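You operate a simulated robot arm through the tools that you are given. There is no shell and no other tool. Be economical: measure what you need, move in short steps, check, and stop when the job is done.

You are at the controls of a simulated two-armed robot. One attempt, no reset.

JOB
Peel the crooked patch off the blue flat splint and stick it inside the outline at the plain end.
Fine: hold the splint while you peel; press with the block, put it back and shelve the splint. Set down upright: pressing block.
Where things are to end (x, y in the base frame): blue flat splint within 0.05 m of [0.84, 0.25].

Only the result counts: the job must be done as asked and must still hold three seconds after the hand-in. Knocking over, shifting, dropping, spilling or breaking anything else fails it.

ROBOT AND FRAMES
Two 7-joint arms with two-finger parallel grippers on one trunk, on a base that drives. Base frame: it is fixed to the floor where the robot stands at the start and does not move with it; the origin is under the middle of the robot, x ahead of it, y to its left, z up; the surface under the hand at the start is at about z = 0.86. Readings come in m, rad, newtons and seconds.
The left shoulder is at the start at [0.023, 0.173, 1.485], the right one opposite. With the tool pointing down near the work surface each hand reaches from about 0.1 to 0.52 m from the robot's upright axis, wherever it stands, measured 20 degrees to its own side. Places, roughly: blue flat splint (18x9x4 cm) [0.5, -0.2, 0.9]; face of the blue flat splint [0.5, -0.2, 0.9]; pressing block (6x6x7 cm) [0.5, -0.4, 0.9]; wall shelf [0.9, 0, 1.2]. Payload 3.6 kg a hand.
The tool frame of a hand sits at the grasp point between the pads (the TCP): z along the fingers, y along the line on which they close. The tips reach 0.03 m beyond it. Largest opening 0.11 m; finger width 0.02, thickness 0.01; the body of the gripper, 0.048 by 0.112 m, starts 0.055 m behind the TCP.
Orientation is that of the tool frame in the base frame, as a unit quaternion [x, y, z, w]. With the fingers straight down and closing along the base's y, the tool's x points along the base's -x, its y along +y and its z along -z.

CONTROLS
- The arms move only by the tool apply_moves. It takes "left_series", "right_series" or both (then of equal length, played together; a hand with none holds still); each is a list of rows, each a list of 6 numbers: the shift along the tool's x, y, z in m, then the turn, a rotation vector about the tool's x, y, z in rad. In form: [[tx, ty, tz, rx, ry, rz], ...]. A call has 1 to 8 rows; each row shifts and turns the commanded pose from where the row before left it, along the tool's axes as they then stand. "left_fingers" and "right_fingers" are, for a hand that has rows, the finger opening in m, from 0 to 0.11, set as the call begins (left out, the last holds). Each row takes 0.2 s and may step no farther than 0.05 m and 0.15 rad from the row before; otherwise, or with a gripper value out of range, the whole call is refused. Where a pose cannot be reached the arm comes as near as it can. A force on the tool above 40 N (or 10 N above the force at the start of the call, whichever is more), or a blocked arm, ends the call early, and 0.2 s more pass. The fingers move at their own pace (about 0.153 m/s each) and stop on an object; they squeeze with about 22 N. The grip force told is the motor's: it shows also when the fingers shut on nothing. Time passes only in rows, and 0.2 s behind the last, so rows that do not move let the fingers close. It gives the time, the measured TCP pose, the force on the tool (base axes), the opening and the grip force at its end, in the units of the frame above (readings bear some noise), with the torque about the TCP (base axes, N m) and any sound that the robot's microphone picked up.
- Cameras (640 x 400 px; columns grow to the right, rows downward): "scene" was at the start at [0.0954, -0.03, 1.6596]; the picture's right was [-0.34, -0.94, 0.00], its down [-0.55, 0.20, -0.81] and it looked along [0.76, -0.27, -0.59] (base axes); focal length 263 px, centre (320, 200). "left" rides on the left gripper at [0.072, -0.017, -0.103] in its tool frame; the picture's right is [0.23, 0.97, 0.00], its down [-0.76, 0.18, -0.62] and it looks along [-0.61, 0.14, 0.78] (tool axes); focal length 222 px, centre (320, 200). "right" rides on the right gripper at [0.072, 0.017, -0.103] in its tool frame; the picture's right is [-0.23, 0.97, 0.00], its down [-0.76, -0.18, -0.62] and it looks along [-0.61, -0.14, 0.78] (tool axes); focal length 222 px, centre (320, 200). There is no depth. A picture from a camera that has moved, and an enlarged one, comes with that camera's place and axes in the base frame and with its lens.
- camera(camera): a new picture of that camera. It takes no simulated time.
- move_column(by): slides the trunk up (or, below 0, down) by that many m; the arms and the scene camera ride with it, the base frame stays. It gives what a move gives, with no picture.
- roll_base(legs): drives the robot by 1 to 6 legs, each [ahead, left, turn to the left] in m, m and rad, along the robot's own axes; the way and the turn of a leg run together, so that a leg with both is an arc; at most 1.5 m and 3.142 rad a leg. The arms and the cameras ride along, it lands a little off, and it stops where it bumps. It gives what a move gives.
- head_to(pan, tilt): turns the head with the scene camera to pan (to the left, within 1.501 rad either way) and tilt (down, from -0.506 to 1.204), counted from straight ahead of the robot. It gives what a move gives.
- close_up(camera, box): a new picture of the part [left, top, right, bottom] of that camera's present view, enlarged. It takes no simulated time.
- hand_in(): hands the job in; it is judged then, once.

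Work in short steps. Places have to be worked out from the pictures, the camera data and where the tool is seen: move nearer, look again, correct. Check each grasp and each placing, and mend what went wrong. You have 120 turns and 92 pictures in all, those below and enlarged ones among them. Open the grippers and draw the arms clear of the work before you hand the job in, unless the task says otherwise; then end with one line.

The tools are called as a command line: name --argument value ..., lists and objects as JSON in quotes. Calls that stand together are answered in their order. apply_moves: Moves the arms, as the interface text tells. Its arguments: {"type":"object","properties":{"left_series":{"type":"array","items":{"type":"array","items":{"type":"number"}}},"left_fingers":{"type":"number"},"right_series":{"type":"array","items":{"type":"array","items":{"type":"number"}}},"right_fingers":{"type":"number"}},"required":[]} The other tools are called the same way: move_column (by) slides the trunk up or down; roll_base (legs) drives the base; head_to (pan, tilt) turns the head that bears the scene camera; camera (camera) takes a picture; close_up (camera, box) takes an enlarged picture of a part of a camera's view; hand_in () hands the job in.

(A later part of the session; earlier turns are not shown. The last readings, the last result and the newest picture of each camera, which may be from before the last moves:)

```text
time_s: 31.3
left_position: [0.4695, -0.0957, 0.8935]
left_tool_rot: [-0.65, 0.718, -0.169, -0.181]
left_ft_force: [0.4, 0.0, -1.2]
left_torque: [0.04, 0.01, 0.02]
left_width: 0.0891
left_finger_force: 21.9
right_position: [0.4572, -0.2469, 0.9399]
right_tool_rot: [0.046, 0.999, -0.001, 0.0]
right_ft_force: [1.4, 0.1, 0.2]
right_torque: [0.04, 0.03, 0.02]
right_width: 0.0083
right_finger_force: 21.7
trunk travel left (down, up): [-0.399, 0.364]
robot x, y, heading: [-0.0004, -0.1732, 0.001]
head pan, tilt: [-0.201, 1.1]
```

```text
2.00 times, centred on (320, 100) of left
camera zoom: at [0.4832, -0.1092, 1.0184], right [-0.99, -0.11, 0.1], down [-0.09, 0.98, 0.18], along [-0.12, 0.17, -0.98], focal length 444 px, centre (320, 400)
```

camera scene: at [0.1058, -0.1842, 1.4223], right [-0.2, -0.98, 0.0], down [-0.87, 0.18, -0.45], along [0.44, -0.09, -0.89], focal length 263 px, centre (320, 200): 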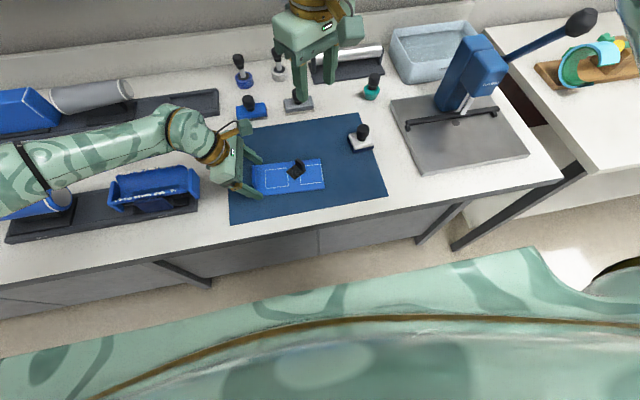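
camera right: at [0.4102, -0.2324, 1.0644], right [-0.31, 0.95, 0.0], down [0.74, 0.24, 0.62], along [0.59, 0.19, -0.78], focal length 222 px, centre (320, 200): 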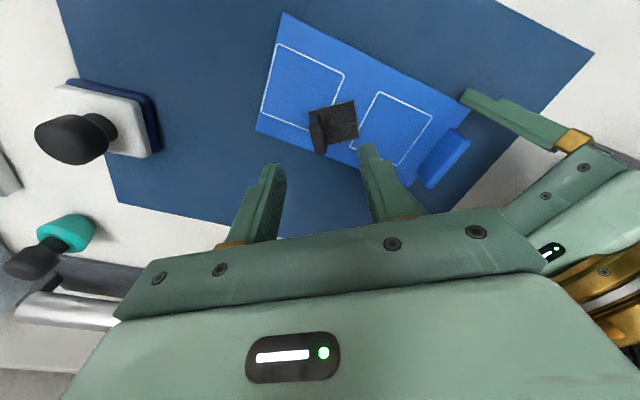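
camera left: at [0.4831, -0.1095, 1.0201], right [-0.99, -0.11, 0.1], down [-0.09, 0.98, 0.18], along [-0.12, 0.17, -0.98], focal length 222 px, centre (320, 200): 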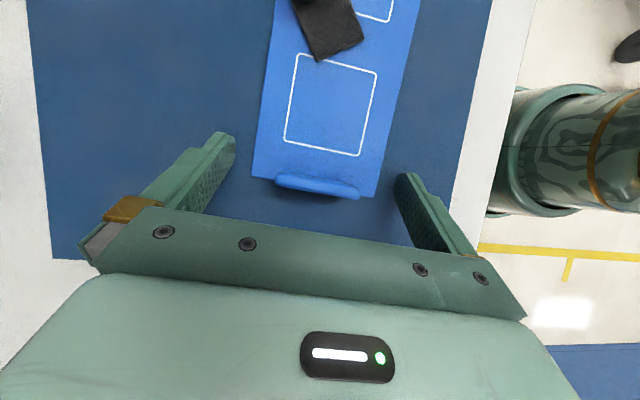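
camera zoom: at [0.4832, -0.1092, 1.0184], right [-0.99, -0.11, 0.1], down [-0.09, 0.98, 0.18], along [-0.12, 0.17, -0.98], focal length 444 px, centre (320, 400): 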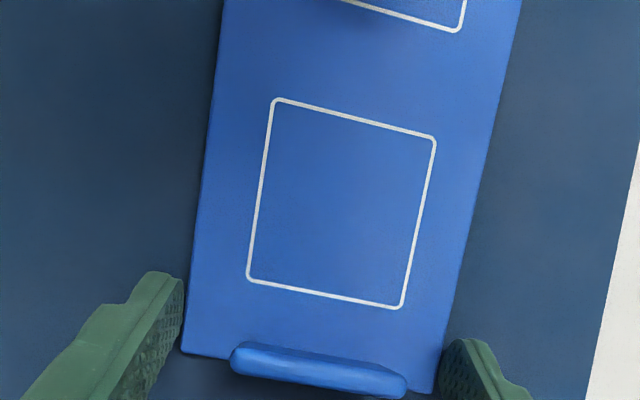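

By projection the patch centre is (0.459,-0.233), right over the outline's centre, and it is square to it. I lower it straight onto the face.

apply_moves --right_series '[[0, 0, 0.013, 0, 0, 0], [0, 0, 0.012, 0, 0, 0], [0, 0, 0.006, 0, 0, 0], [0, 0, 0.003, 0, 0, 0], [0, 0, 0, 0, 0, 0]]'

close_up --camera "right" --box '[200, 20, 440, 170]'

```text
time_s: 32.5
left_position: [0.4682, -0.0944, 0.8916]
left_tool_rot: [-0.651, 0.717, -0.17, -0.181]
left_ft_force: [0.3, 0.1, -5.6]
left_torque: [0.69, -0.06, 0.07]
left_width: 0.0892
left_finger_force: 22.5
right_position: [0.4568, -0.2457, 0.905]
right_tool_rot: [0.044, 0.999, 0.0, -0.001]
right_ft_force: [-0.8, -0.8, 5.0]
right_torque: [-0.01, 0.01, -0.02]
right_width: 0.0082
right_finger_force: 22.0
trunk travel left (down, up): [-0.399, 0.364]
robot x, y, heading: [-0.0001, -0.1685, -0.001]
head pan, tilt: [-0.201, 1.1]
```

```text
2.67 times, centred on (320, 95) of right
camera zoom: at [0.3872, -0.224, 1.0097], right [0.31, 0.95, 0.0], down [0.74, -0.24, 0.62], along [0.59, -0.19, -0.78], focal length 592 px, centre (320, 480)
```

zoom: 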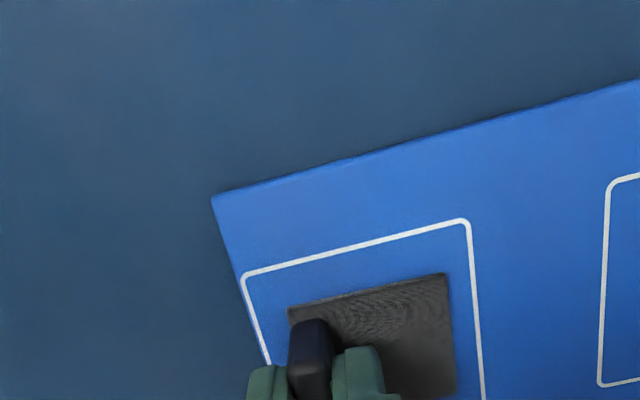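

The patch is on the face with 5 N of contact and sits within the outline. I press 2 mm further, release, and rise.

apply_moves --right_series '[[0, 0, 0.002, 0, 0, 0], [0, 0, 0, 0, 0, 0], [0, 0, 0, 0, 0, 0]]'

apply_moves --right_series '[[0, 0, -0.001, 0, 0, 0], [0, 0, 0, 0, 0, 0], [0, 0, -0.01, 0, 0, 0], [0, 0, -0.03, 0, 0, 0], [0, 0, -0.04, 0, 0, 0], [0, 0, -0.04, 0, 0, 0]]' --right_fingers 0.03

close_up --camera "right" --box '[200, 20, 440, 170]'

camera --camera "right"

```text
time_s: 33.3
left_position: [0.4686, -0.0955, 0.892]
left_tool_rot: [-0.651, 0.718, -0.169, -0.18]
left_ft_force: [0.8, 1.5, -5.3]
left_torque: [0.59, 0.39, 0.09]
left_width: 0.0891
left_finger_force: 22.1
right_position: [0.4577, -0.2472, 0.9045]
right_tool_rot: [0.046, 0.999, 0.0, 0.001]
right_ft_force: [1.1, -1.0, 15.6]
right_torque: [0.12, -0.02, -0.03]
right_width: 0.0087
right_finger_force: 22.4
trunk travel left (down, up): [-0.399, 0.364]
robot x, y, heading: [0.0012, -0.171, -0.005]
head pan, tilt: [-0.201, 1.1]
```

```text
time_s: 34.7
left_position: [0.4686, -0.0958, 0.8929]
left_tool_rot: [-0.651, 0.717, -0.17, -0.181]
left_ft_force: [-0.5, 0.4, 1.4]
left_torque: [-0.28, 0.12, -0.07]
left_width: 0.0892
left_finger_force: 22.0
right_position: [0.457, -0.2469, 1.0237]
right_tool_rot: [0.044, 0.999, 0.0, 0.0]
right_ft_force: [-0.6, 0.1, 0.3]
right_torque: [0.0, 0.03, -0.03]
right_width: 0.0301
right_finger_force: 0.1
trunk travel left (down, up): [-0.399, 0.364]
robot x, y, heading: [-0.0028, -0.1729, 0.001]
head pan, tilt: [-0.201, 1.1]
```

```text
2.67 times, centred on (320, 95) of right
camera zoom: at [0.3869, -0.2232, 1.128], right [0.31, 0.95, 0.0], down [0.74, -0.24, 0.62], along [0.59, -0.2, -0.78], focal length 592 px, centre (320, 480)
```

zoom: 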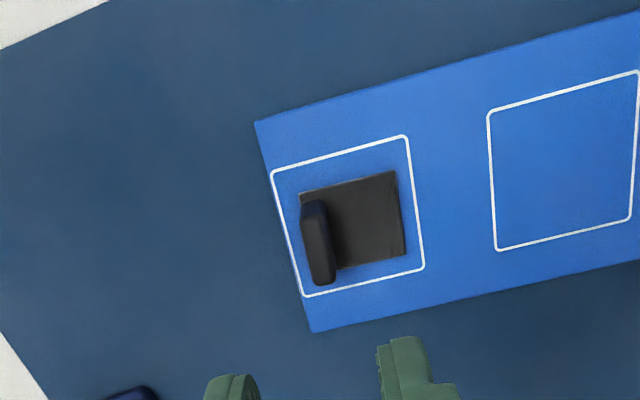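

```text
56 pictures are left
camera right: at [0.3869, -0.2232, 1.128], right [0.31, 0.95, 0.0], down [0.74, -0.24, 0.62], along [0.59, -0.2, -0.78], focal length 222 px, centre (320, 200)
```

right: 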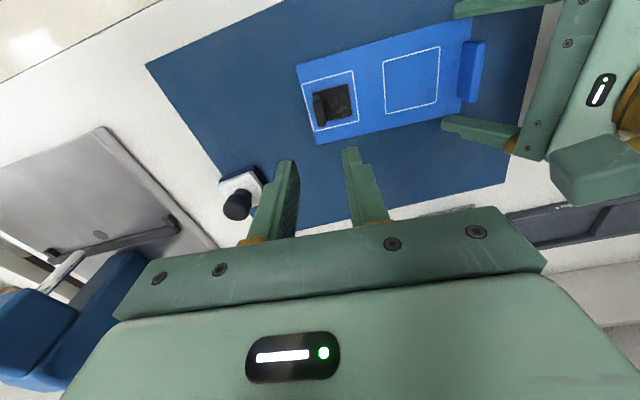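

The patch sits centred and straight in the plain-end outline. Next I move the right hand over towards the pressing block for a good look at it.

apply_moves --right_series '[[-0.0013, -0.041, -0.0253, 0, 0, 0], [-0.0013, -0.041, -0.0253, 0, 0, 0], [-0.0013, -0.041, -0.0253, 0, 0, 0]]'

close_up --camera "right" --box '[220, 80, 420, 205]'

close_up --camera "scene" --box '[320, 110, 400, 160]'

```text
time_s: 35.5
left_position: [0.4682, -0.0959, 0.8923]
left_tool_rot: [-0.652, 0.717, -0.169, -0.18]
left_ft_force: [0.5, -0.8, 0.3]
left_torque: [-0.05, 0.06, -0.01]
left_width: 0.0889
left_finger_force: 22.0
right_position: [0.4485, -0.3702, 1.0993]
right_tool_rot: [0.045, 0.999, 0.001, 0.0]
right_ft_force: [0.0, -0.5, 0.1]
right_torque: [0.03, -0.01, 0.02]
right_width: 0.03
right_finger_force: 0.1
trunk travel left (down, up): [-0.399, 0.364]
robot x, y, heading: [-0.0027, -0.1701, 0.002]
head pan, tilt: [-0.201, 1.1]
```

```text
3.20 times, centred on (320, 142) of right
camera zoom: at [0.3785, -0.3487, 1.204], right [0.31, 0.95, 0.0], down [0.74, -0.25, 0.62], along [0.59, -0.19, -0.78], focal length 711 px, centre (320, 384)
```

zoom: 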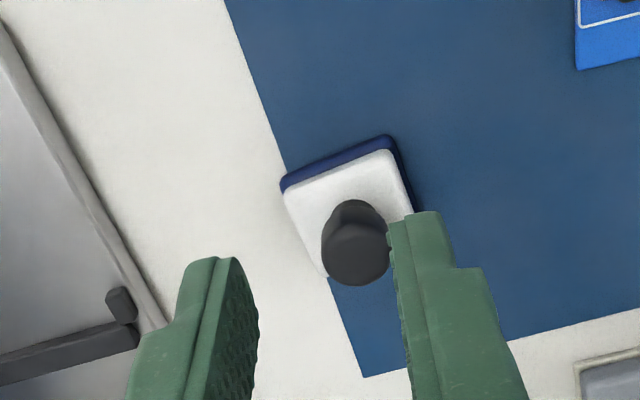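

```text
8.00 times, centred on (360, 135) of scene
camera zoom: at [0.1047, -0.1857, 1.4223], right [-0.2, -0.98, 0.0], down [-0.87, 0.18, -0.45], along [0.44, -0.09, -0.89], focal length 2102 px, centre (0, 720)
```

zoom: 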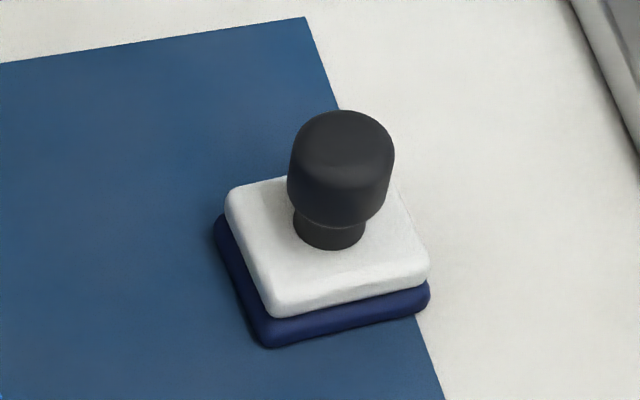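

The block (navy foam, white body, black knob) is centred near (0.530,-0.379), yawed about +6°, with a knob about 28 mm wide whose top is at z≈0.93. I align over it with the fingers open to 0.06.

apply_moves --right_series '[[0, 0, 0, 0, 0, -0.1], [0, 0, 0, 0, 0, -0.1], [-0.0267, -0.0059, 0.03, 0, 0, 0], [-0.0267, -0.0059, 0.03, 0, 0, 0], [-0.0267, -0.0059, 0.03, 0, 0, 0]]' --right_fingers 0.07

camera --camera "right"

close_up --camera "scene" --box '[300, 70, 420, 160]'

```text
time_s: 36.7
left_position: [0.4687, -0.0945, 0.8924]
left_tool_rot: [-0.651, 0.717, -0.17, -0.181]
left_ft_force: [0.5, 0.0, 0.4]
left_torque: [-0.09, 0.07, 0.04]
left_width: 0.0891
left_finger_force: 21.7
right_position: [0.5328, -0.3788, 1.0099]
right_tool_rot: [-0.056, 0.998, -0.001, -0.001]
right_ft_force: [0.3, 0.6, 0.0]
right_torque: [0.01, 0.0, 0.0]
right_width: 0.0696
right_finger_force: 0.1
trunk travel left (down, up): [-0.399, 0.364]
robot x, y, heading: [-0.0013, -0.1722, -0.001]
head pan, tilt: [-0.201, 1.1]
```

```text
53 pictures are left
camera right: at [0.4597, -0.3693, 1.115], right [0.12, 0.99, 0.0], down [0.78, -0.09, 0.62], along [0.62, -0.07, -0.78], focal length 222 px, centre (320, 200)
```

right: 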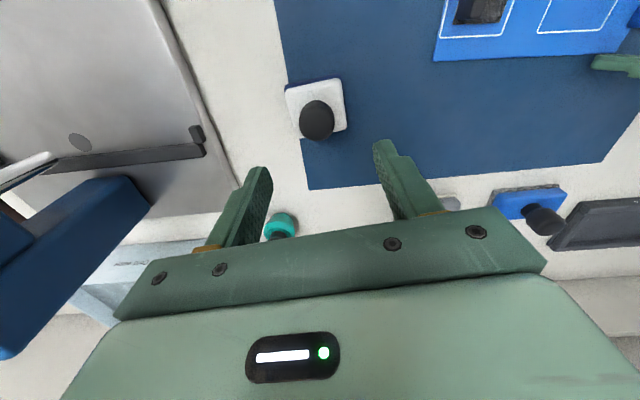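

```text
4.44 times, centred on (360, 115) of scene
camera zoom: at [0.1065, -0.1842, 1.4222], right [-0.2, -0.98, 0.0], down [-0.87, 0.18, -0.45], along [0.44, -0.09, -0.89], focal length 1168 px, centre (142, 578)
```

zoom: 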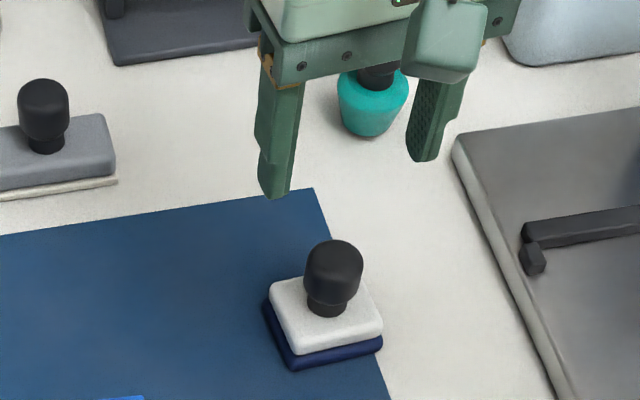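

The knob is at about (0.526,-0.379), so I correct x by -6 mm and descend to z≈0.923 around it.

apply_moves --right_series '[[0.006, 0, 0.022, 0, 0, 0], [0, 0, 0.022, 0, 0, 0], [0, 0, 0.022, 0, 0, 0], [0, 0, 0.02, 0, 0, 0], [0, 0, 0, 0, 0, 0]]'

camera --camera "right"

close_up --camera "scene" --box '[300, 70, 420, 160]'

```text
time_s: 37.9
left_position: [0.4681, -0.0957, 0.8941]
left_tool_rot: [-0.651, 0.717, -0.169, -0.181]
left_ft_force: [0.4, 0.5, -0.5]
left_torque: [0.04, -0.01, -0.01]
left_width: 0.0889
left_finger_force: 21.8
right_position: [0.527, -0.3791, 0.9243]
right_tool_rot: [-0.055, 0.999, 0.0, 0.0]
right_ft_force: [-0.1, -0.2, 0.6]
right_torque: [0.01, 0.03, 0.0]
right_width: 0.0701
right_finger_force: 0.1
trunk travel left (down, up): [-0.399, 0.364]
robot x, y, heading: [0.0005, -0.1713, -0.002]
head pan, tilt: [-0.201, 1.1]
```

```text
51 pictures are left
camera right: at [0.453, -0.3705, 1.0291], right [0.12, 0.99, 0.0], down [0.78, -0.09, 0.62], along [0.62, -0.07, -0.78], focal length 222 px, centre (320, 200)
```

right: 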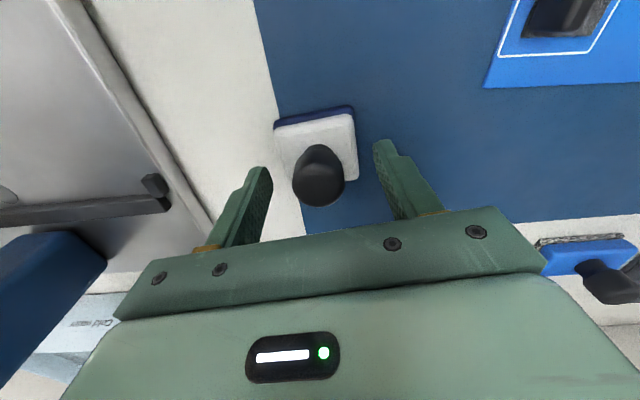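

```text
4.44 times, centred on (360, 115) of scene
camera zoom: at [0.1057, -0.1844, 1.4223], right [-0.2, -0.98, 0.0], down [-0.87, 0.18, -0.45], along [0.44, -0.09, -0.89], focal length 1168 px, centre (142, 578)
```

zoom: 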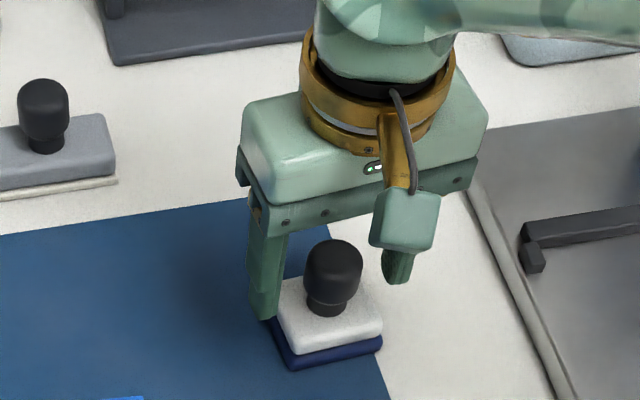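

The TCP lies on the knob's centre. I close the fingers on the knob.

apply_moves --right_series '[[0, 0, 0, 0, 0, 0], [0, 0, 0, 0, 0, 0], [0, 0, 0, 0, 0, 0]]' --right_fingers 0.0

apply_moves --right_series '[[0, 0, -0.01, 0, 0, 0], [0, 0, -0.03, 0, 0, 0], [0, 0, -0.03, 0, 0, 0]]'

close_up --camera "scene" --box '[300, 70, 420, 160]'

camera --camera "right"

```text
time_s: 38.7
left_position: [0.4686, -0.0944, 0.893]
left_tool_rot: [-0.651, 0.717, -0.169, -0.181]
left_ft_force: [0.2, -0.9, -1.1]
left_torque: [0.02, 0.03, 0.03]
left_width: 0.0889
left_finger_force: 21.8
right_position: [0.5267, -0.3804, 0.9243]
right_tool_rot: [-0.056, 0.998, 0.0, 0.0]
right_ft_force: [0.1, 0.4, -0.6]
right_torque: [-0.01, 0.0, 0.03]
right_width: 0.0313
right_finger_force: 21.5
trunk travel left (down, up): [-0.399, 0.364]
robot x, y, heading: [0.0013, -0.1701, -0.001]
head pan, tilt: [-0.201, 1.1]
```

```text
time_s: 39.5
left_position: [0.4681, -0.0942, 0.892]
left_tool_rot: [-0.651, 0.717, -0.171, -0.181]
left_ft_force: [0.3, -0.6, -0.8]
left_torque: [0.07, -0.02, 0.0]
left_width: 0.0891
left_finger_force: 22.3
right_position: [0.5266, -0.379, 0.9958]
right_tool_rot: [-0.056, 0.998, 0.0, 0.0]
right_ft_force: [-0.4, -0.8, -1.4]
right_torque: [-0.02, 0.0, 0.0]
right_width: 0.0312
right_finger_force: 22.4
trunk travel left (down, up): [-0.399, 0.364]
robot x, y, heading: [0.0001, -0.1687, 0.001]
head pan, tilt: [-0.201, 1.1]
```

```text
4.44 times, centred on (360, 115) of scene
camera zoom: at [0.1055, -0.1843, 1.4223], right [-0.2, -0.98, 0.0], down [-0.87, 0.18, -0.45], along [0.44, -0.09, -0.89], focal length 1168 px, centre (142, 578)
```

zoom: 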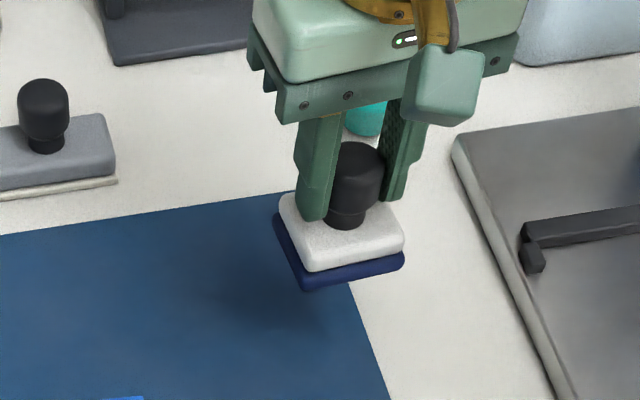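

```text
48 pictures are left
camera right: at [0.4531, -0.3708, 1.0994], right [0.12, 0.99, 0.0], down [0.78, -0.09, 0.62], along [0.62, -0.07, -0.78], focal length 222 px, centre (320, 200)
```

right: 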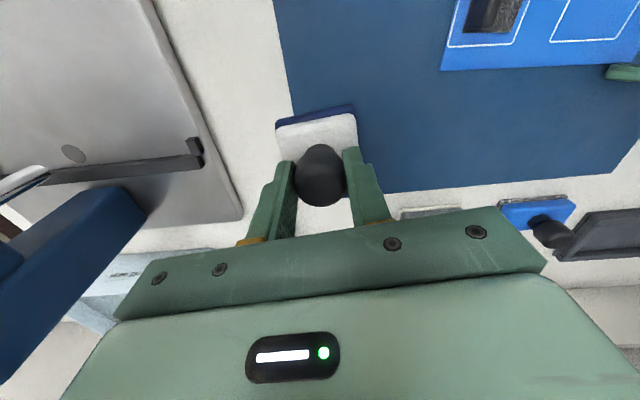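

The block is held upright, picked at TCP (0.5266,-0.380,0.924). I carry it over the patch, turned square to the splint and offset so the foam clears the tab.

apply_moves --right_series '[[0, 0, 0, 0, 0, 0.1], [0, 0, 0, 0, 0, 0.1], [0.0205, 0.041, 0, 0, 0, 0], [0.0205, 0.041, 0, 0, 0, 0], [0.0205, 0.041, 0, 0, 0, 0], [0.0205, 0.041, 0, 0, 0, 0], [0, 0, 0, 0, 0, 0]]'

camera --camera "right"

close_up --camera "scene" --box '[240, 100, 360, 190]'

camera --camera "left"

```text
time_s: 41.1
left_position: [0.4684, -0.0952, 0.8931]
left_tool_rot: [-0.651, 0.717, -0.169, -0.181]
left_ft_force: [0.6, 0.1, -1.0]
left_torque: [0.05, 0.05, -0.01]
left_width: 0.0888
left_finger_force: 22.2
right_position: [0.4593, -0.2079, 0.9943]
right_tool_rot: [0.044, 0.999, 0.001, -0.001]
right_ft_force: [-0.8, -0.7, -1.9]
right_torque: [0.0, 0.0, -0.01]
right_width: 0.0312
right_finger_force: 22.1
trunk travel left (down, up): [-0.399, 0.364]
robot x, y, heading: [-0.0004, -0.1705, -0.001]
head pan, tilt: [-0.201, 1.1]
```

```text
47 pictures are left
camera right: at [0.3888, -0.1847, 1.0985], right [0.31, 0.95, 0.0], down [0.74, -0.25, 0.62], along [0.59, -0.19, -0.78], focal length 222 px, centre (320, 200)
```

right: 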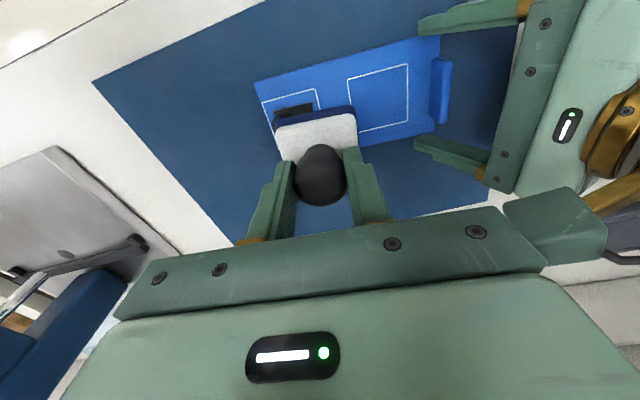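

```text
4.44 times, centred on (300, 145) of scene
camera zoom: at [0.1058, -0.1853, 1.4223], right [-0.2, -0.98, 0.0], down [-0.87, 0.18, -0.45], along [0.44, -0.09, -0.89], focal length 1168 px, centre (409, 444)
```

zoom: 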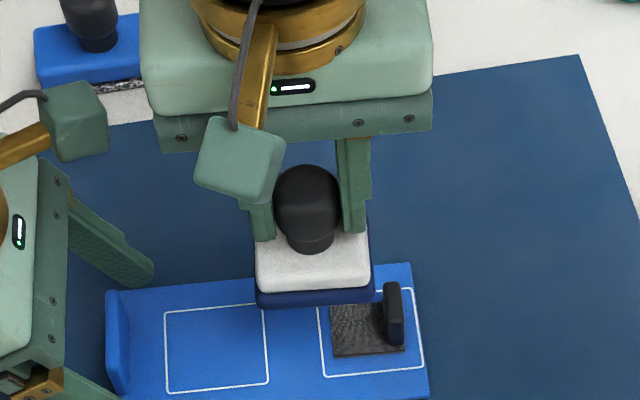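

```text
45 pictures are left
camera left: at [0.4833, -0.1101, 1.0184], right [-0.99, -0.11, 0.1], down [-0.09, 0.98, 0.18], along [-0.12, 0.17, -0.98], focal length 222 px, centre (320, 200)
```

left: 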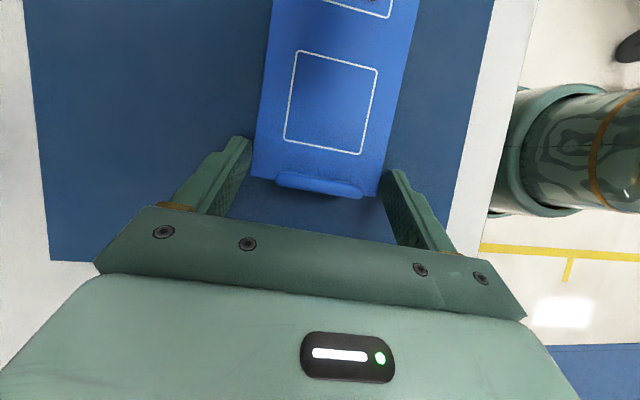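

The block hangs with about 6 mm clearance beside the tab. I shift 3 mm toward the tab and lower it to just above the patch.

apply_moves --right_series '[[0, -0.003, 0.02, 0, 0, 0], [0, 0, 0.02, 0, 0, 0], [0, 0, 0.012, 0, 0, 0], [0, 0, 0, 0, 0, 0]]'

close_up --camera "scene" --box '[250, 130, 350, 202]'

close_up --camera "right" --box '[220, 50, 420, 175]'

```text
time_s: 42.1
left_position: [0.4686, -0.0945, 0.8922]
left_tool_rot: [-0.651, 0.717, -0.169, -0.181]
left_ft_force: [0.2, 0.7, -0.5]
left_torque: [0.04, 0.07, -0.01]
left_width: 0.0894
left_finger_force: 22.3
right_position: [0.4589, -0.2116, 0.9417]
right_tool_rot: [0.044, 0.999, 0.0, 0.001]
right_ft_force: [1.0, 0.3, -1.0]
right_torque: [-0.04, -0.03, 0.0]
right_width: 0.0313
right_finger_force: 22.1
trunk travel left (down, up): [-0.399, 0.364]
robot x, y, heading: [0.0001, -0.1697, -0.005]
head pan, tilt: [-0.201, 1.1]
```

```text
5.56 times, centred on (300, 166) of scene
camera zoom: at [0.1058, -0.1843, 1.4223], right [-0.2, -0.98, 0.0], down [-0.87, 0.18, -0.45], along [0.44, -0.09, -0.89], focal length 1460 px, centre (431, 389)
```

zoom: 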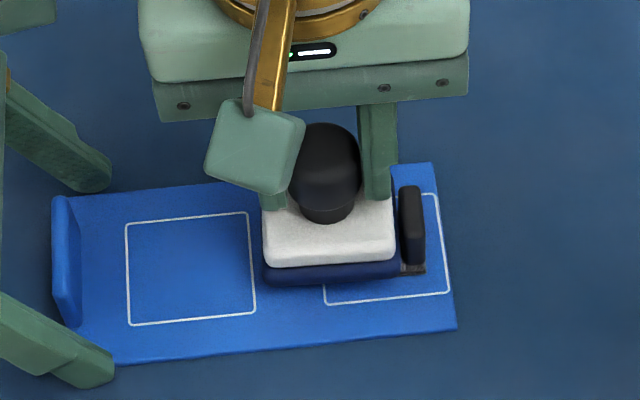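

```text
3.20 times, centred on (320, 112) of right
camera zoom: at [0.3887, -0.1878, 1.0464], right [0.31, 0.95, 0.0], down [0.74, -0.24, 0.62], along [0.59, -0.19, -0.78], focal length 711 px, centre (320, 480)
```

zoom: 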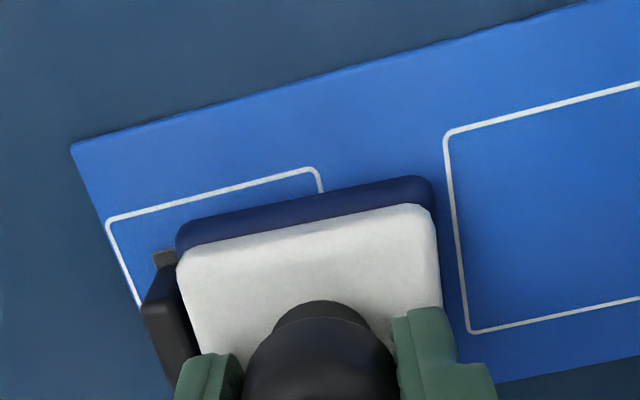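

The foam sits right beside the tab over the patch. I lower it in small steps and press.

apply_moves --right_series '[[0, 0, 0.003, 0, 0, 0], [0, 0, 0.003, 0, 0, 0], [0, 0, 0.002, 0, 0, 0], [0, 0, 0, 0, 0, 0]]'

apply_moves --right_series '[[0, 0, 0.002, 0, 0, 0], [0, 0, 0, 0, 0, 0]]'

```text
time_s: 43.1
left_position: [0.4691, -0.0955, 0.8929]
left_tool_rot: [-0.651, 0.718, -0.169, -0.181]
left_ft_force: [-0.4, 0.2, -1.5]
left_torque: [0.01, 0.01, 0.03]
left_width: 0.089
left_finger_force: 21.6
right_position: [0.46, -0.2112, 0.9339]
right_tool_rot: [0.045, 0.999, 0.0, 0.0]
right_ft_force: [0.9, 0.4, -0.8]
right_torque: [0.0, -0.02, -0.01]
right_width: 0.0312
right_finger_force: 22.0
trunk travel left (down, up): [-0.399, 0.364]
robot x, y, heading: [0.0005, -0.1705, 0.0]
head pan, tilt: [-0.201, 1.1]
```

```text
time_s: 43.7
left_position: [0.4698, -0.0956, 0.8932]
left_tool_rot: [-0.651, 0.718, -0.169, -0.181]
left_ft_force: [0.2, -0.5, -1.1]
left_torque: [0.07, 0.05, 0.09]
left_width: 0.089
left_finger_force: 21.6
right_position: [0.4593, -0.212, 0.9313]
right_tool_rot: [0.045, 0.999, -0.001, 0.001]
right_ft_force: [-1.1, -0.7, 0.2]
right_torque: [-0.01, -0.06, 0.03]
right_width: 0.0315
right_finger_force: 22.2
trunk travel left (down, up): [-0.399, 0.364]
robot x, y, heading: [-0.0006, -0.1724, -0.003]
head pan, tilt: [-0.201, 1.1]
```

Contact has only just begun (the hanging weight has gone from the reading), so I press on by 2 mm steps.

apply_moves --right_series '[[0, 0, 0.002, 0, 0, 0], [0, 0, 0, 0, 0, 0]]'

apply_moves --right_series '[[0, 0, 0.002, 0, 0, 0], [0, 0, 0, 0, 0, 0]]'

```text
time_s: 44.3
left_position: [0.4677, -0.0939, 0.8926]
left_tool_rot: [-0.651, 0.717, -0.17, -0.181]
left_ft_force: [2.3, -0.7, -5.2]
left_torque: [0.26, 0.37, 0.52]
left_width: 0.0892
left_finger_force: 22.0
right_position: [0.4597, -0.2117, 0.9303]
right_tool_rot: [0.044, 0.999, 0.001, 0.002]
right_ft_force: [-0.9, 0.1, 14.0]
right_torque: [-0.2, 0.04, -0.01]
right_width: 0.0311
right_finger_force: 21.7
trunk travel left (down, up): [-0.399, 0.364]
robot x, y, heading: [0.0015, -0.1717, -0.001]
head pan, tilt: [-0.201, 1.1]
```

```text
time_s: 44.9
left_position: [0.4689, -0.094, 0.8935]
left_tool_rot: [-0.65, 0.718, -0.169, -0.182]
left_ft_force: [2.1, -1.0, -6.3]
left_torque: [0.22, 0.32, 0.39]
left_width: 0.0891
left_finger_force: 21.8
right_position: [0.4583, -0.2121, 0.9286]
right_tool_rot: [0.044, 0.999, 0.001, 0.001]
right_ft_force: [0.5, 0.7, 19.4]
right_torque: [-0.29, -0.09, -0.03]
right_width: 0.0315
right_finger_force: 21.7
trunk travel left (down, up): [-0.399, 0.364]
robot x, y, heading: [-0.0, -0.1681, -0.006]
head pan, tilt: [-0.201, 1.1]
```

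19 N acts about 14 mm to the -y side of the block's centre, which is right on the patch. I press a little more and hold for over a second.

apply_moves --right_series '[[0, 0, 0.003, 0, 0, 0], [0, 0, 0, 0, 0, 0], [0, 0, 0, 0, 0, 0], [0, 0, 0, 0, 0, 0], [0, 0, 0, 0, 0, 0], [0, 0, 0, 0, 0, 0], [0, 0, 0, 0, 0, 0], [0, 0, 0, 0, 0, 0]]'

apply_moves --right_series '[[0, 0, 0, 0, 0, 0], [0, 0, 0, 0, 0, 0], [0, 0, 0, 0, 0, 0], [0, 0, 0, 0, 0, 0], [0, 0, 0, 0, 0, 0]]'

close_up --camera "scene" --box '[250, 130, 350, 202]'

```text
time_s: 46.7
left_position: [0.47, -0.0948, 0.8927]
left_tool_rot: [-0.651, 0.718, -0.17, -0.18]
left_ft_force: [-1.8, -0.6, -1.3]
left_torque: [-0.13, 0.19, -0.3]
left_width: 0.089
left_finger_force: 21.6
right_position: [0.4584, -0.2122, 0.9252]
right_tool_rot: [0.044, 0.999, 0.0, 0.001]
right_ft_force: [0.9, -0.3, 1.8]
right_torque: [0.01, -0.03, 0.03]
right_width: 0.0315
right_finger_force: 21.9
trunk travel left (down, up): [-0.399, 0.364]
robot x, y, heading: [-0.0019, -0.1734, -0.001]
head pan, tilt: [-0.201, 1.1]
```

```text
time_s: 47.9
left_position: [0.4685, -0.0947, 0.8927]
left_tool_rot: [-0.651, 0.717, -0.17, -0.18]
left_ft_force: [0.7, -1.2, 0.1]
left_torque: [-0.22, 0.01, 0.02]
left_width: 0.0891
left_finger_force: 21.6
right_position: [0.4586, -0.212, 0.9243]
right_tool_rot: [0.044, 0.999, -0.001, -0.001]
right_ft_force: [0.0, 1.1, -0.6]
right_torque: [0.04, 0.05, -0.02]
right_width: 0.0311
right_finger_force: 22.1
trunk travel left (down, up): [-0.399, 0.364]
robot x, y, heading: [-0.003, -0.1741, -0.004]
head pan, tilt: [-0.201, 1.1]
```

```text
5.56 times, centred on (300, 166) of scene
camera zoom: at [0.1057, -0.1844, 1.4223], right [-0.2, -0.98, 0.0], down [-0.87, 0.18, -0.45], along [0.44, -0.09, -0.89], focal length 1460 px, centre (431, 389)
```

zoom: 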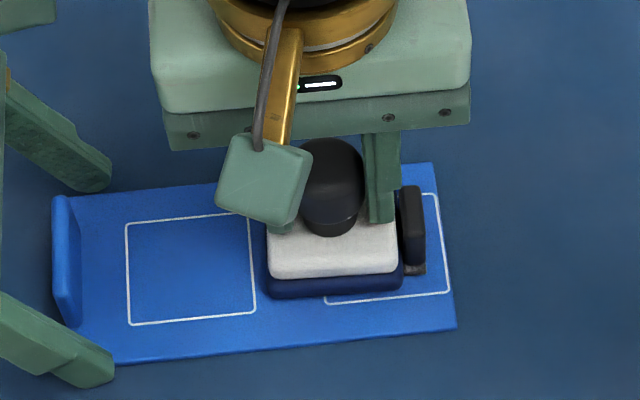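

The force fell off: the fingers slid down the knob at about 20 N. The tips should now be near the white body, so I keep pressing down in small steps to bear on it.

apply_moves --right_series '[[0, 0, 0.002, 0, 0, 0], [0, 0, 0, 0, 0, 0]]'

apply_moves --right_series '[[0, 0, 0.0015, 0, 0, 0], [0, 0, 0, 0, 0, 0]]'

```text
time_s: 48.5
left_position: [0.4697, -0.0949, 0.8942]
left_tool_rot: [-0.652, 0.716, -0.17, -0.181]
left_ft_force: [3.7, -1.7, -4.4]
left_torque: [-0.02, -0.04, 0.53]
left_width: 0.0893
left_finger_force: 21.6
right_position: [0.4597, -0.2114, 0.9245]
right_tool_rot: [0.044, 0.999, 0.0, 0.001]
right_ft_force: [-0.6, -0.2, 14.2]
right_torque: [-0.24, 0.09, -0.04]
right_width: 0.0314
right_finger_force: 22.0
trunk travel left (down, up): [-0.399, 0.364]
robot x, y, heading: [0.0039, -0.171, -0.001]
head pan, tilt: [-0.201, 1.1]
```

```text
time_s: 49.1
left_position: [0.4682, -0.0949, 0.8925]
left_tool_rot: [-0.651, 0.717, -0.17, -0.181]
left_ft_force: [3.4, -0.8, -5.7]
left_torque: [0.06, -0.12, 0.61]
left_width: 0.0891
left_finger_force: 22.1
right_position: [0.4586, -0.2112, 0.9217]
right_tool_rot: [0.044, 0.999, 0.001, 0.001]
right_ft_force: [0.4, 0.3, 20.7]
right_torque: [-0.28, -0.04, 0.03]
right_width: 0.0315
right_finger_force: 22.4
trunk travel left (down, up): [-0.399, 0.364]
robot x, y, heading: [0.0025, -0.1731, 0.001]
head pan, tilt: [-0.201, 1.1]
```

20 N again. I hold still here for a while and see whether the force lasts.

apply_moves --right_series '[[0, 0, 0, 0, 0, 0], [0, 0, 0, 0, 0, 0], [0, 0, 0, 0, 0, 0], [0, 0, 0, 0, 0, 0]]'

apply_moves --right_series '[[0, 0, 0, 0, 0, 0], [0, 0, 0, 0, 0, 0], [0, 0, 0, 0, 0, 0], [0, 0, 0, 0, 0, 0]]'

close_up --camera "scene" --box '[250, 130, 350, 202]'

```text
time_s: 50.1
left_position: [0.4681, -0.0957, 0.8934]
left_tool_rot: [-0.651, 0.717, -0.17, -0.181]
left_ft_force: [1.5, 1.1, -6.2]
left_torque: [0.17, -0.04, 0.26]
left_width: 0.0891
left_finger_force: 22.2
right_position: [0.4586, -0.2108, 0.9213]
right_tool_rot: [0.045, 0.999, 0.0, 0.001]
right_ft_force: [0.1, -0.6, 20.7]
right_torque: [-0.3, -0.03, 0.01]
right_width: 0.0311
right_finger_force: 22.6
trunk travel left (down, up): [-0.399, 0.364]
robot x, y, heading: [-0.0001, -0.172, -0.002]
head pan, tilt: [-0.201, 1.1]
```

```text
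time_s: 51.1
left_position: [0.4676, -0.0953, 0.8934]
left_tool_rot: [-0.65, 0.718, -0.17, -0.181]
left_ft_force: [-0.7, 1.0, -5.1]
left_torque: [0.17, 0.05, 0.02]
left_width: 0.0893
left_finger_force: 22.0
right_position: [0.4576, -0.2114, 0.9222]
right_tool_rot: [0.044, 0.999, 0.0, 0.001]
right_ft_force: [-0.5, -0.1, 19.0]
right_torque: [-0.27, 0.01, 0.03]
right_width: 0.0314
right_finger_force: 22.1
trunk travel left (down, up): [-0.399, 0.364]
robot x, y, heading: [-0.002, -0.1688, 0.004]
head pan, tilt: [-0.201, 1.1]
```

```text
5.56 times, centred on (300, 166) of scene
camera zoom: at [0.1045, -0.1839, 1.4224], right [-0.2, -0.98, 0.0], down [-0.87, 0.18, -0.45], along [0.45, -0.09, -0.89], focal length 1460 px, centre (431, 389)
```

zoom: 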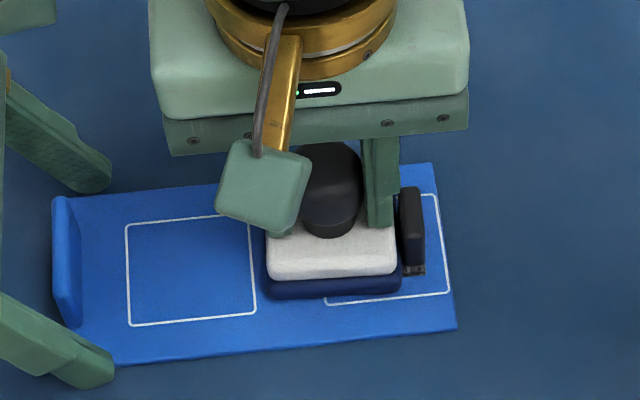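

20 N held for over 2 s. I try a bit firmer once, for certainty.

apply_moves --right_series '[[0, 0, 0.002, 0, 0, 0], [0, 0, 0, 0, 0, 0]]'

apply_moves --right_series '[[0, 0, 0.002, 0, 0, 0], [0, 0, 0, 0, 0, 0]]'

```text
time_s: 51.7
left_position: [0.4674, -0.0954, 0.8931]
left_tool_rot: [-0.652, 0.717, -0.17, -0.18]
left_ft_force: [4.3, -0.3, -13.1]
left_torque: [0.43, 0.0, 0.51]
left_width: 0.0895
left_finger_force: 22.0
right_position: [0.4586, -0.2114, 0.9215]
right_tool_rot: [0.045, 0.999, 0.0, 0.002]
right_ft_force: [-1.7, -1.3, 40.9]
right_torque: [-0.53, 0.12, 0.01]
right_width: 0.031
right_finger_force: 21.9
trunk travel left (down, up): [-0.399, 0.364]
robot x, y, heading: [0.0012, -0.174, -0.001]
head pan, tilt: [-0.201, 1.1]
```

```text
time_s: 52.1
left_position: [0.4669, -0.0935, 0.8911]
left_tool_rot: [-0.651, 0.718, -0.169, -0.18]
left_ft_force: [0.3, 0.1, -1.8]
left_torque: [-0.51, -0.06, -0.11]
left_width: 0.0891
left_finger_force: 22.1
right_position: [0.4581, -0.2106, 0.9222]
right_tool_rot: [0.043, 0.999, 0.002, 0.004]
right_ft_force: [-5.3, -3.2, 19.1]
right_torque: [-0.45, 0.36, -0.08]
right_width: 0.0313
right_finger_force: 21.6
trunk travel left (down, up): [-0.399, 0.364]
robot x, y, heading: [-0.0012, -0.1717, -0.001]
head pan, tilt: [-0.201, 1.1]
stopped in row 1 (right hand): the force on the tool passed its limit at 53 N (the readings are from after the stop); the commanded pose is now the measured one
```

The patch has been pressed at over 40 N. I raise the block and check the patch.

apply_moves --right_series '[[0, 0, -0.01, 0, 0, 0], [0, 0, -0.02, 0, 0, 0], [0, 0, -0.04, 0, 0, 0]]'

close_up --camera "scene" --box '[240, 100, 360, 190]'

```text
time_s: 52.9
left_position: [0.4685, -0.0935, 0.8921]
left_tool_rot: [-0.651, 0.718, -0.169, -0.18]
left_ft_force: [-1.5, 1.1, 0.4]
left_torque: [-0.26, -0.08, 0.0]
left_width: 0.0891
left_finger_force: 22.0
right_position: [0.4588, -0.2104, 0.9902]
right_tool_rot: [0.044, 0.999, 0.001, 0.001]
right_ft_force: [1.0, 0.3, -0.7]
right_torque: [0.03, -0.01, -0.01]
right_width: 0.0312
right_finger_force: 22.3
trunk travel left (down, up): [-0.399, 0.364]
robot x, y, heading: [-0.0014, -0.1714, -0.003]
head pan, tilt: [-0.201, 1.1]
```

```text
4.44 times, centred on (300, 145) of scene
camera zoom: at [0.1054, -0.1842, 1.4223], right [-0.2, -0.98, 0.0], down [-0.87, 0.18, -0.45], along [0.44, -0.09, -0.89], focal length 1168 px, centre (409, 444)
```

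zoom: 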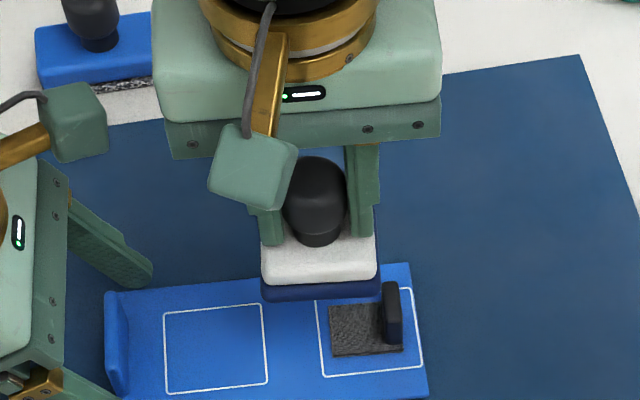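

The patch stays put. I take the block back over its original spot, restore its yaw, and lower to just above the table.

apply_moves --right_series '[[-0.0206, -0.0407, 0, 0, 0, 0], [-0.0206, -0.0407, 0, 0, 0, 0], [-0.0206, -0.0407, 0, 0, 0, 0], [-0.0206, -0.0407, 0, 0, 0, 0], [0, 0, 0, 0, 0, -0.1], [0, 0, 0, 0, 0, -0.1], [0, 0, 0.03, 0, 0, 0], [0, 0, 0.03, 0, 0, 0]]'

camera --camera "right"

close_up --camera "scene" --box '[320, 110, 400, 160]'

```text
time_s: 54.7
left_position: [0.468, -0.0947, 0.8922]
left_tool_rot: [-0.651, 0.718, -0.169, -0.181]
left_ft_force: [0.5, 0.2, -0.6]
left_torque: [0.06, 0.01, -0.01]
left_width: 0.089
left_finger_force: 22.0
right_position: [0.5281, -0.3802, 0.9309]
right_tool_rot: [-0.056, 0.998, 0.002, 0.002]
right_ft_force: [0.1, -0.1, -1.7]
right_torque: [0.0, -0.05, 0.03]
right_width: 0.0313
right_finger_force: 21.6
trunk travel left (down, up): [-0.399, 0.364]
robot x, y, heading: [-0.0002, -0.171, 0.002]
head pan, tilt: [-0.201, 1.1]
```

```text
39 pictures are left
camera right: at [0.4536, -0.3719, 1.0341], right [0.12, 0.99, 0.0], down [0.77, -0.09, 0.63], along [0.62, -0.07, -0.78], focal length 222 px, centre (320, 200)
```

right: 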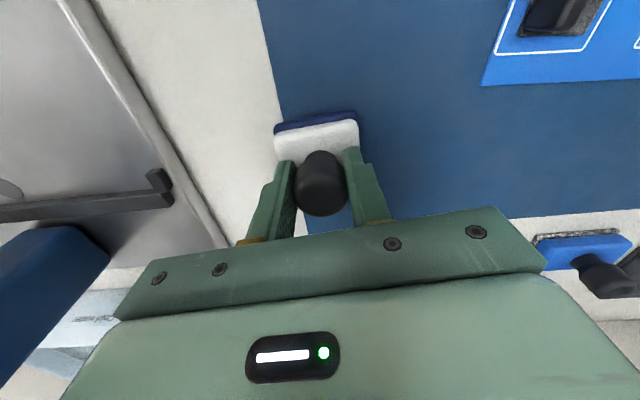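

```text
8.00 times, centred on (360, 135) of scene
camera zoom: at [0.106, -0.1846, 1.4222], right [-0.2, -0.98, 0.0], down [-0.87, 0.18, -0.45], along [0.44, -0.09, -0.89], focal length 2102 px, centre (0, 720)
```

zoom: 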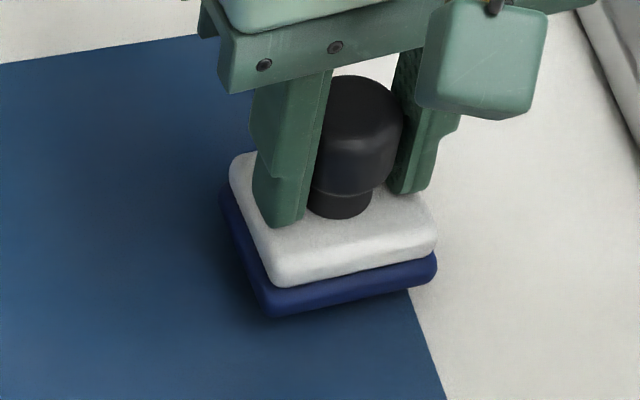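

The block hangs over its spot. I lower it gently until contact.

apply_moves --right_series '[[0.0012, 0, 0.005, 0, 0, 0], [0, 0, 0.004, 0, 0, 0], [0, 0, 0.002, 0, 0, 0], [0, 0, 0, 0, 0, 0]]'

apply_moves --right_series '[[0, 0, 0.002, 0, 0, 0], [0, 0, 0, 0, 0, 0]]'

apply_moves --right_series '[[0, 0, 0.002, 0, 0, 0], [0, 0, 0, 0, 0, 0]]'

```text
time_s: 55.7
left_position: [0.4683, -0.0943, 0.8922]
left_tool_rot: [-0.651, 0.718, -0.169, -0.18]
left_ft_force: [-0.5, 0.0, -1.6]
left_torque: [0.09, 0.03, 0.02]
left_width: 0.0892
left_finger_force: 22.1
right_position: [0.5269, -0.3793, 0.918]
right_tool_rot: [-0.056, 0.998, 0.001, 0.002]
right_ft_force: [0.2, 0.7, -0.9]
right_torque: [0.04, 0.05, -0.01]
right_width: 0.0313
right_finger_force: 21.8
trunk travel left (down, up): [-0.399, 0.364]
robot x, y, heading: [0.002, -0.171, -0.004]
head pan, tilt: [-0.201, 1.1]
```

```text
time_s: 56.3
left_position: [0.4685, -0.0946, 0.8911]
left_tool_rot: [-0.651, 0.717, -0.17, -0.182]
left_ft_force: [0.8, 0.1, -1.3]
left_torque: [0.09, 0.0, -0.02]
left_width: 0.089
left_finger_force: 21.8
right_position: [0.5265, -0.3805, 0.9171]
right_tool_rot: [-0.056, 0.998, 0.0, 0.003]
right_ft_force: [0.3, -0.4, -1.3]
right_torque: [0.01, 0.01, -0.03]
right_width: 0.0311
right_finger_force: 22.4
trunk travel left (down, up): [-0.399, 0.364]
robot x, y, heading: [-0.0004, -0.1696, -0.002]
head pan, tilt: [-0.201, 1.1]
```

```text
time_s: 56.9
left_position: [0.4689, -0.0952, 0.893]
left_tool_rot: [-0.651, 0.718, -0.17, -0.18]
left_ft_force: [-0.5, -0.4, -1.0]
left_torque: [0.06, -0.01, 0.02]
left_width: 0.0892
left_finger_force: 22.4
right_position: [0.5268, -0.3799, 0.9156]
right_tool_rot: [-0.056, 0.998, 0.001, 0.003]
right_ft_force: [0.9, -0.2, 6.0]
right_torque: [-0.29, 0.14, 0.04]
right_width: 0.0313
right_finger_force: 22.2
trunk travel left (down, up): [-0.399, 0.364]
robot x, y, heading: [0.0001, -0.1677, -0.007]
head pan, tilt: [-0.201, 1.1]
```

The block stands on the table. I open wide and rise.

apply_moves --right_series '[[0, 0, -0.001, 0, 0, 0], [0, 0, 0, 0, 0, 0], [0, 0, 0, 0, 0, 0], [0, 0, -0.02, 0, 0, 0], [0, 0, -0.04, 0, 0, 0], [0, 0, -0.045, 0, 0, 0], [0, 0, -0.045, 0, 0, 0], [0, 0, -0.045, 0, 0, 0]]' --right_fingers 0.07

close_up --camera "scene" --box '[240, 100, 400, 200]'

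head_to --pan 0.4 --tilt 0.25

camera --camera "scene"

```text
time_s: 58.7
left_position: [0.4686, -0.0946, 0.8923]
left_tool_rot: [-0.651, 0.717, -0.17, -0.18]
left_ft_force: [0.1, -0.2, -1.2]
left_torque: [0.07, -0.02, -0.04]
left_width: 0.0892
left_finger_force: 22.3
right_position: [0.5259, -0.3809, 1.1119]
right_tool_rot: [-0.056, 0.998, 0.001, 0.001]
right_ft_force: [-0.5, 0.1, 0.2]
right_torque: [-0.02, 0.0, 0.04]
right_width: 0.0701
right_finger_force: 0.0
trunk travel left (down, up): [-0.399, 0.364]
robot x, y, heading: [0.0006, -0.1701, -0.007]
head pan, tilt: [-0.201, 1.1]
```

```text
4.00 times, centred on (320, 150) of scene
camera zoom: at [0.1052, -0.1841, 1.4223], right [-0.2, -0.98, 0.0], down [-0.87, 0.18, -0.45], along [0.44, -0.09, -0.89], focal length 1051 px, centre (320, 400)
```

zoom: 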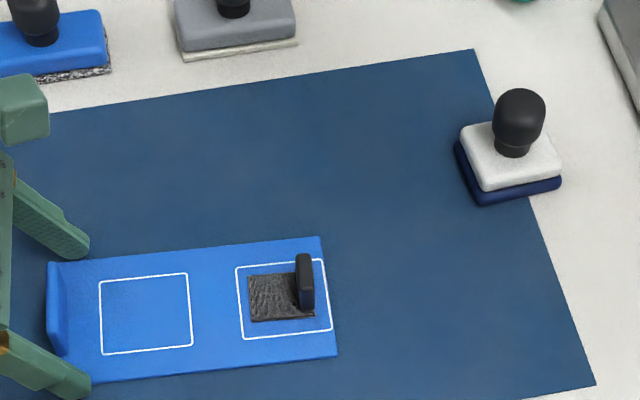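

```text
time_s: 59.8
left_position: [0.4688, -0.0951, 0.8926]
left_tool_rot: [-0.651, 0.718, -0.169, -0.181]
left_ft_force: [-0.6, 0.4, -0.1]
left_torque: [0.0, 0.03, 0.0]
left_width: 0.0895
left_finger_force: 22.1
right_position: [0.5255, -0.382, 1.1108]
right_tool_rot: [-0.057, 0.998, 0.0, 0.001]
right_ft_force: [-0.5, 0.3, -0.8]
right_torque: [0.01, 0.03, -0.04]
right_width: 0.0699
right_finger_force: 0.1
trunk travel left (down, up): [-0.399, 0.364]
robot x, y, heading: [-0.0018, -0.1717, -0.003]
head pan, tilt: [0.4, 0.25]
```

```text
36 pictures are left
camera scene: at [0.13, -0.1356, 1.493], right [0.39, -0.92, 0.0], down [-0.23, -0.1, -0.97], along [0.89, 0.38, -0.25], focal length 263 px, centre (320, 200)
```

scene: 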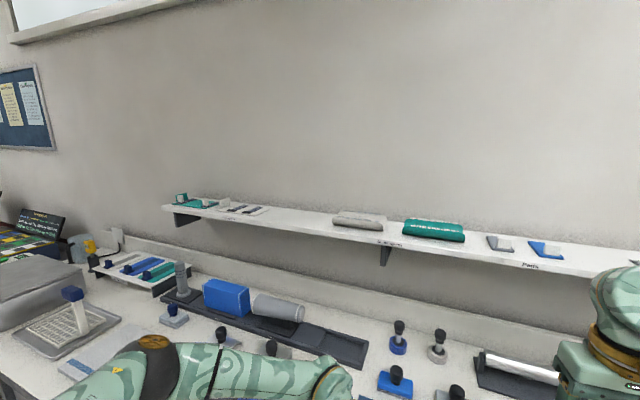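

The block stands upright where it was and the patch is in place. I enlarge the shelf to judge its free space and depth.

close_up --camera "scene" --box '[220, 180, 420, 270]'

close_up --camera "scene" --box '[380, 200, 480, 262]'

```text
3.20 times, centred on (320, 225) of scene
camera zoom: at [0.13, -0.1356, 1.493], right [0.39, -0.92, 0.0], down [-0.23, -0.1, -0.97], along [0.89, 0.38, -0.25], focal length 841 px, centre (320, 120)
```

zoom: 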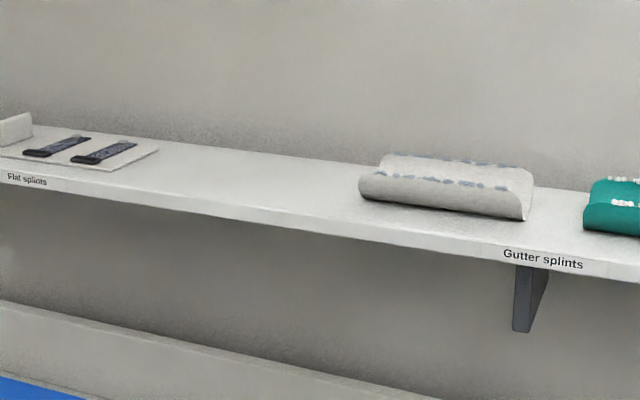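

```text
6.40 times, centred on (430, 231) of scene
camera zoom: at [0.13, -0.1356, 1.493], right [0.39, -0.92, 0.0], down [-0.23, -0.1, -0.97], along [0.89, 0.38, -0.25], focal length 1682 px, centre (-384, 2)
```

zoom: 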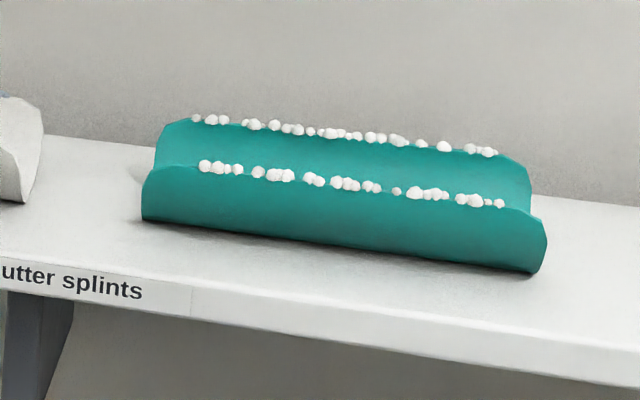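

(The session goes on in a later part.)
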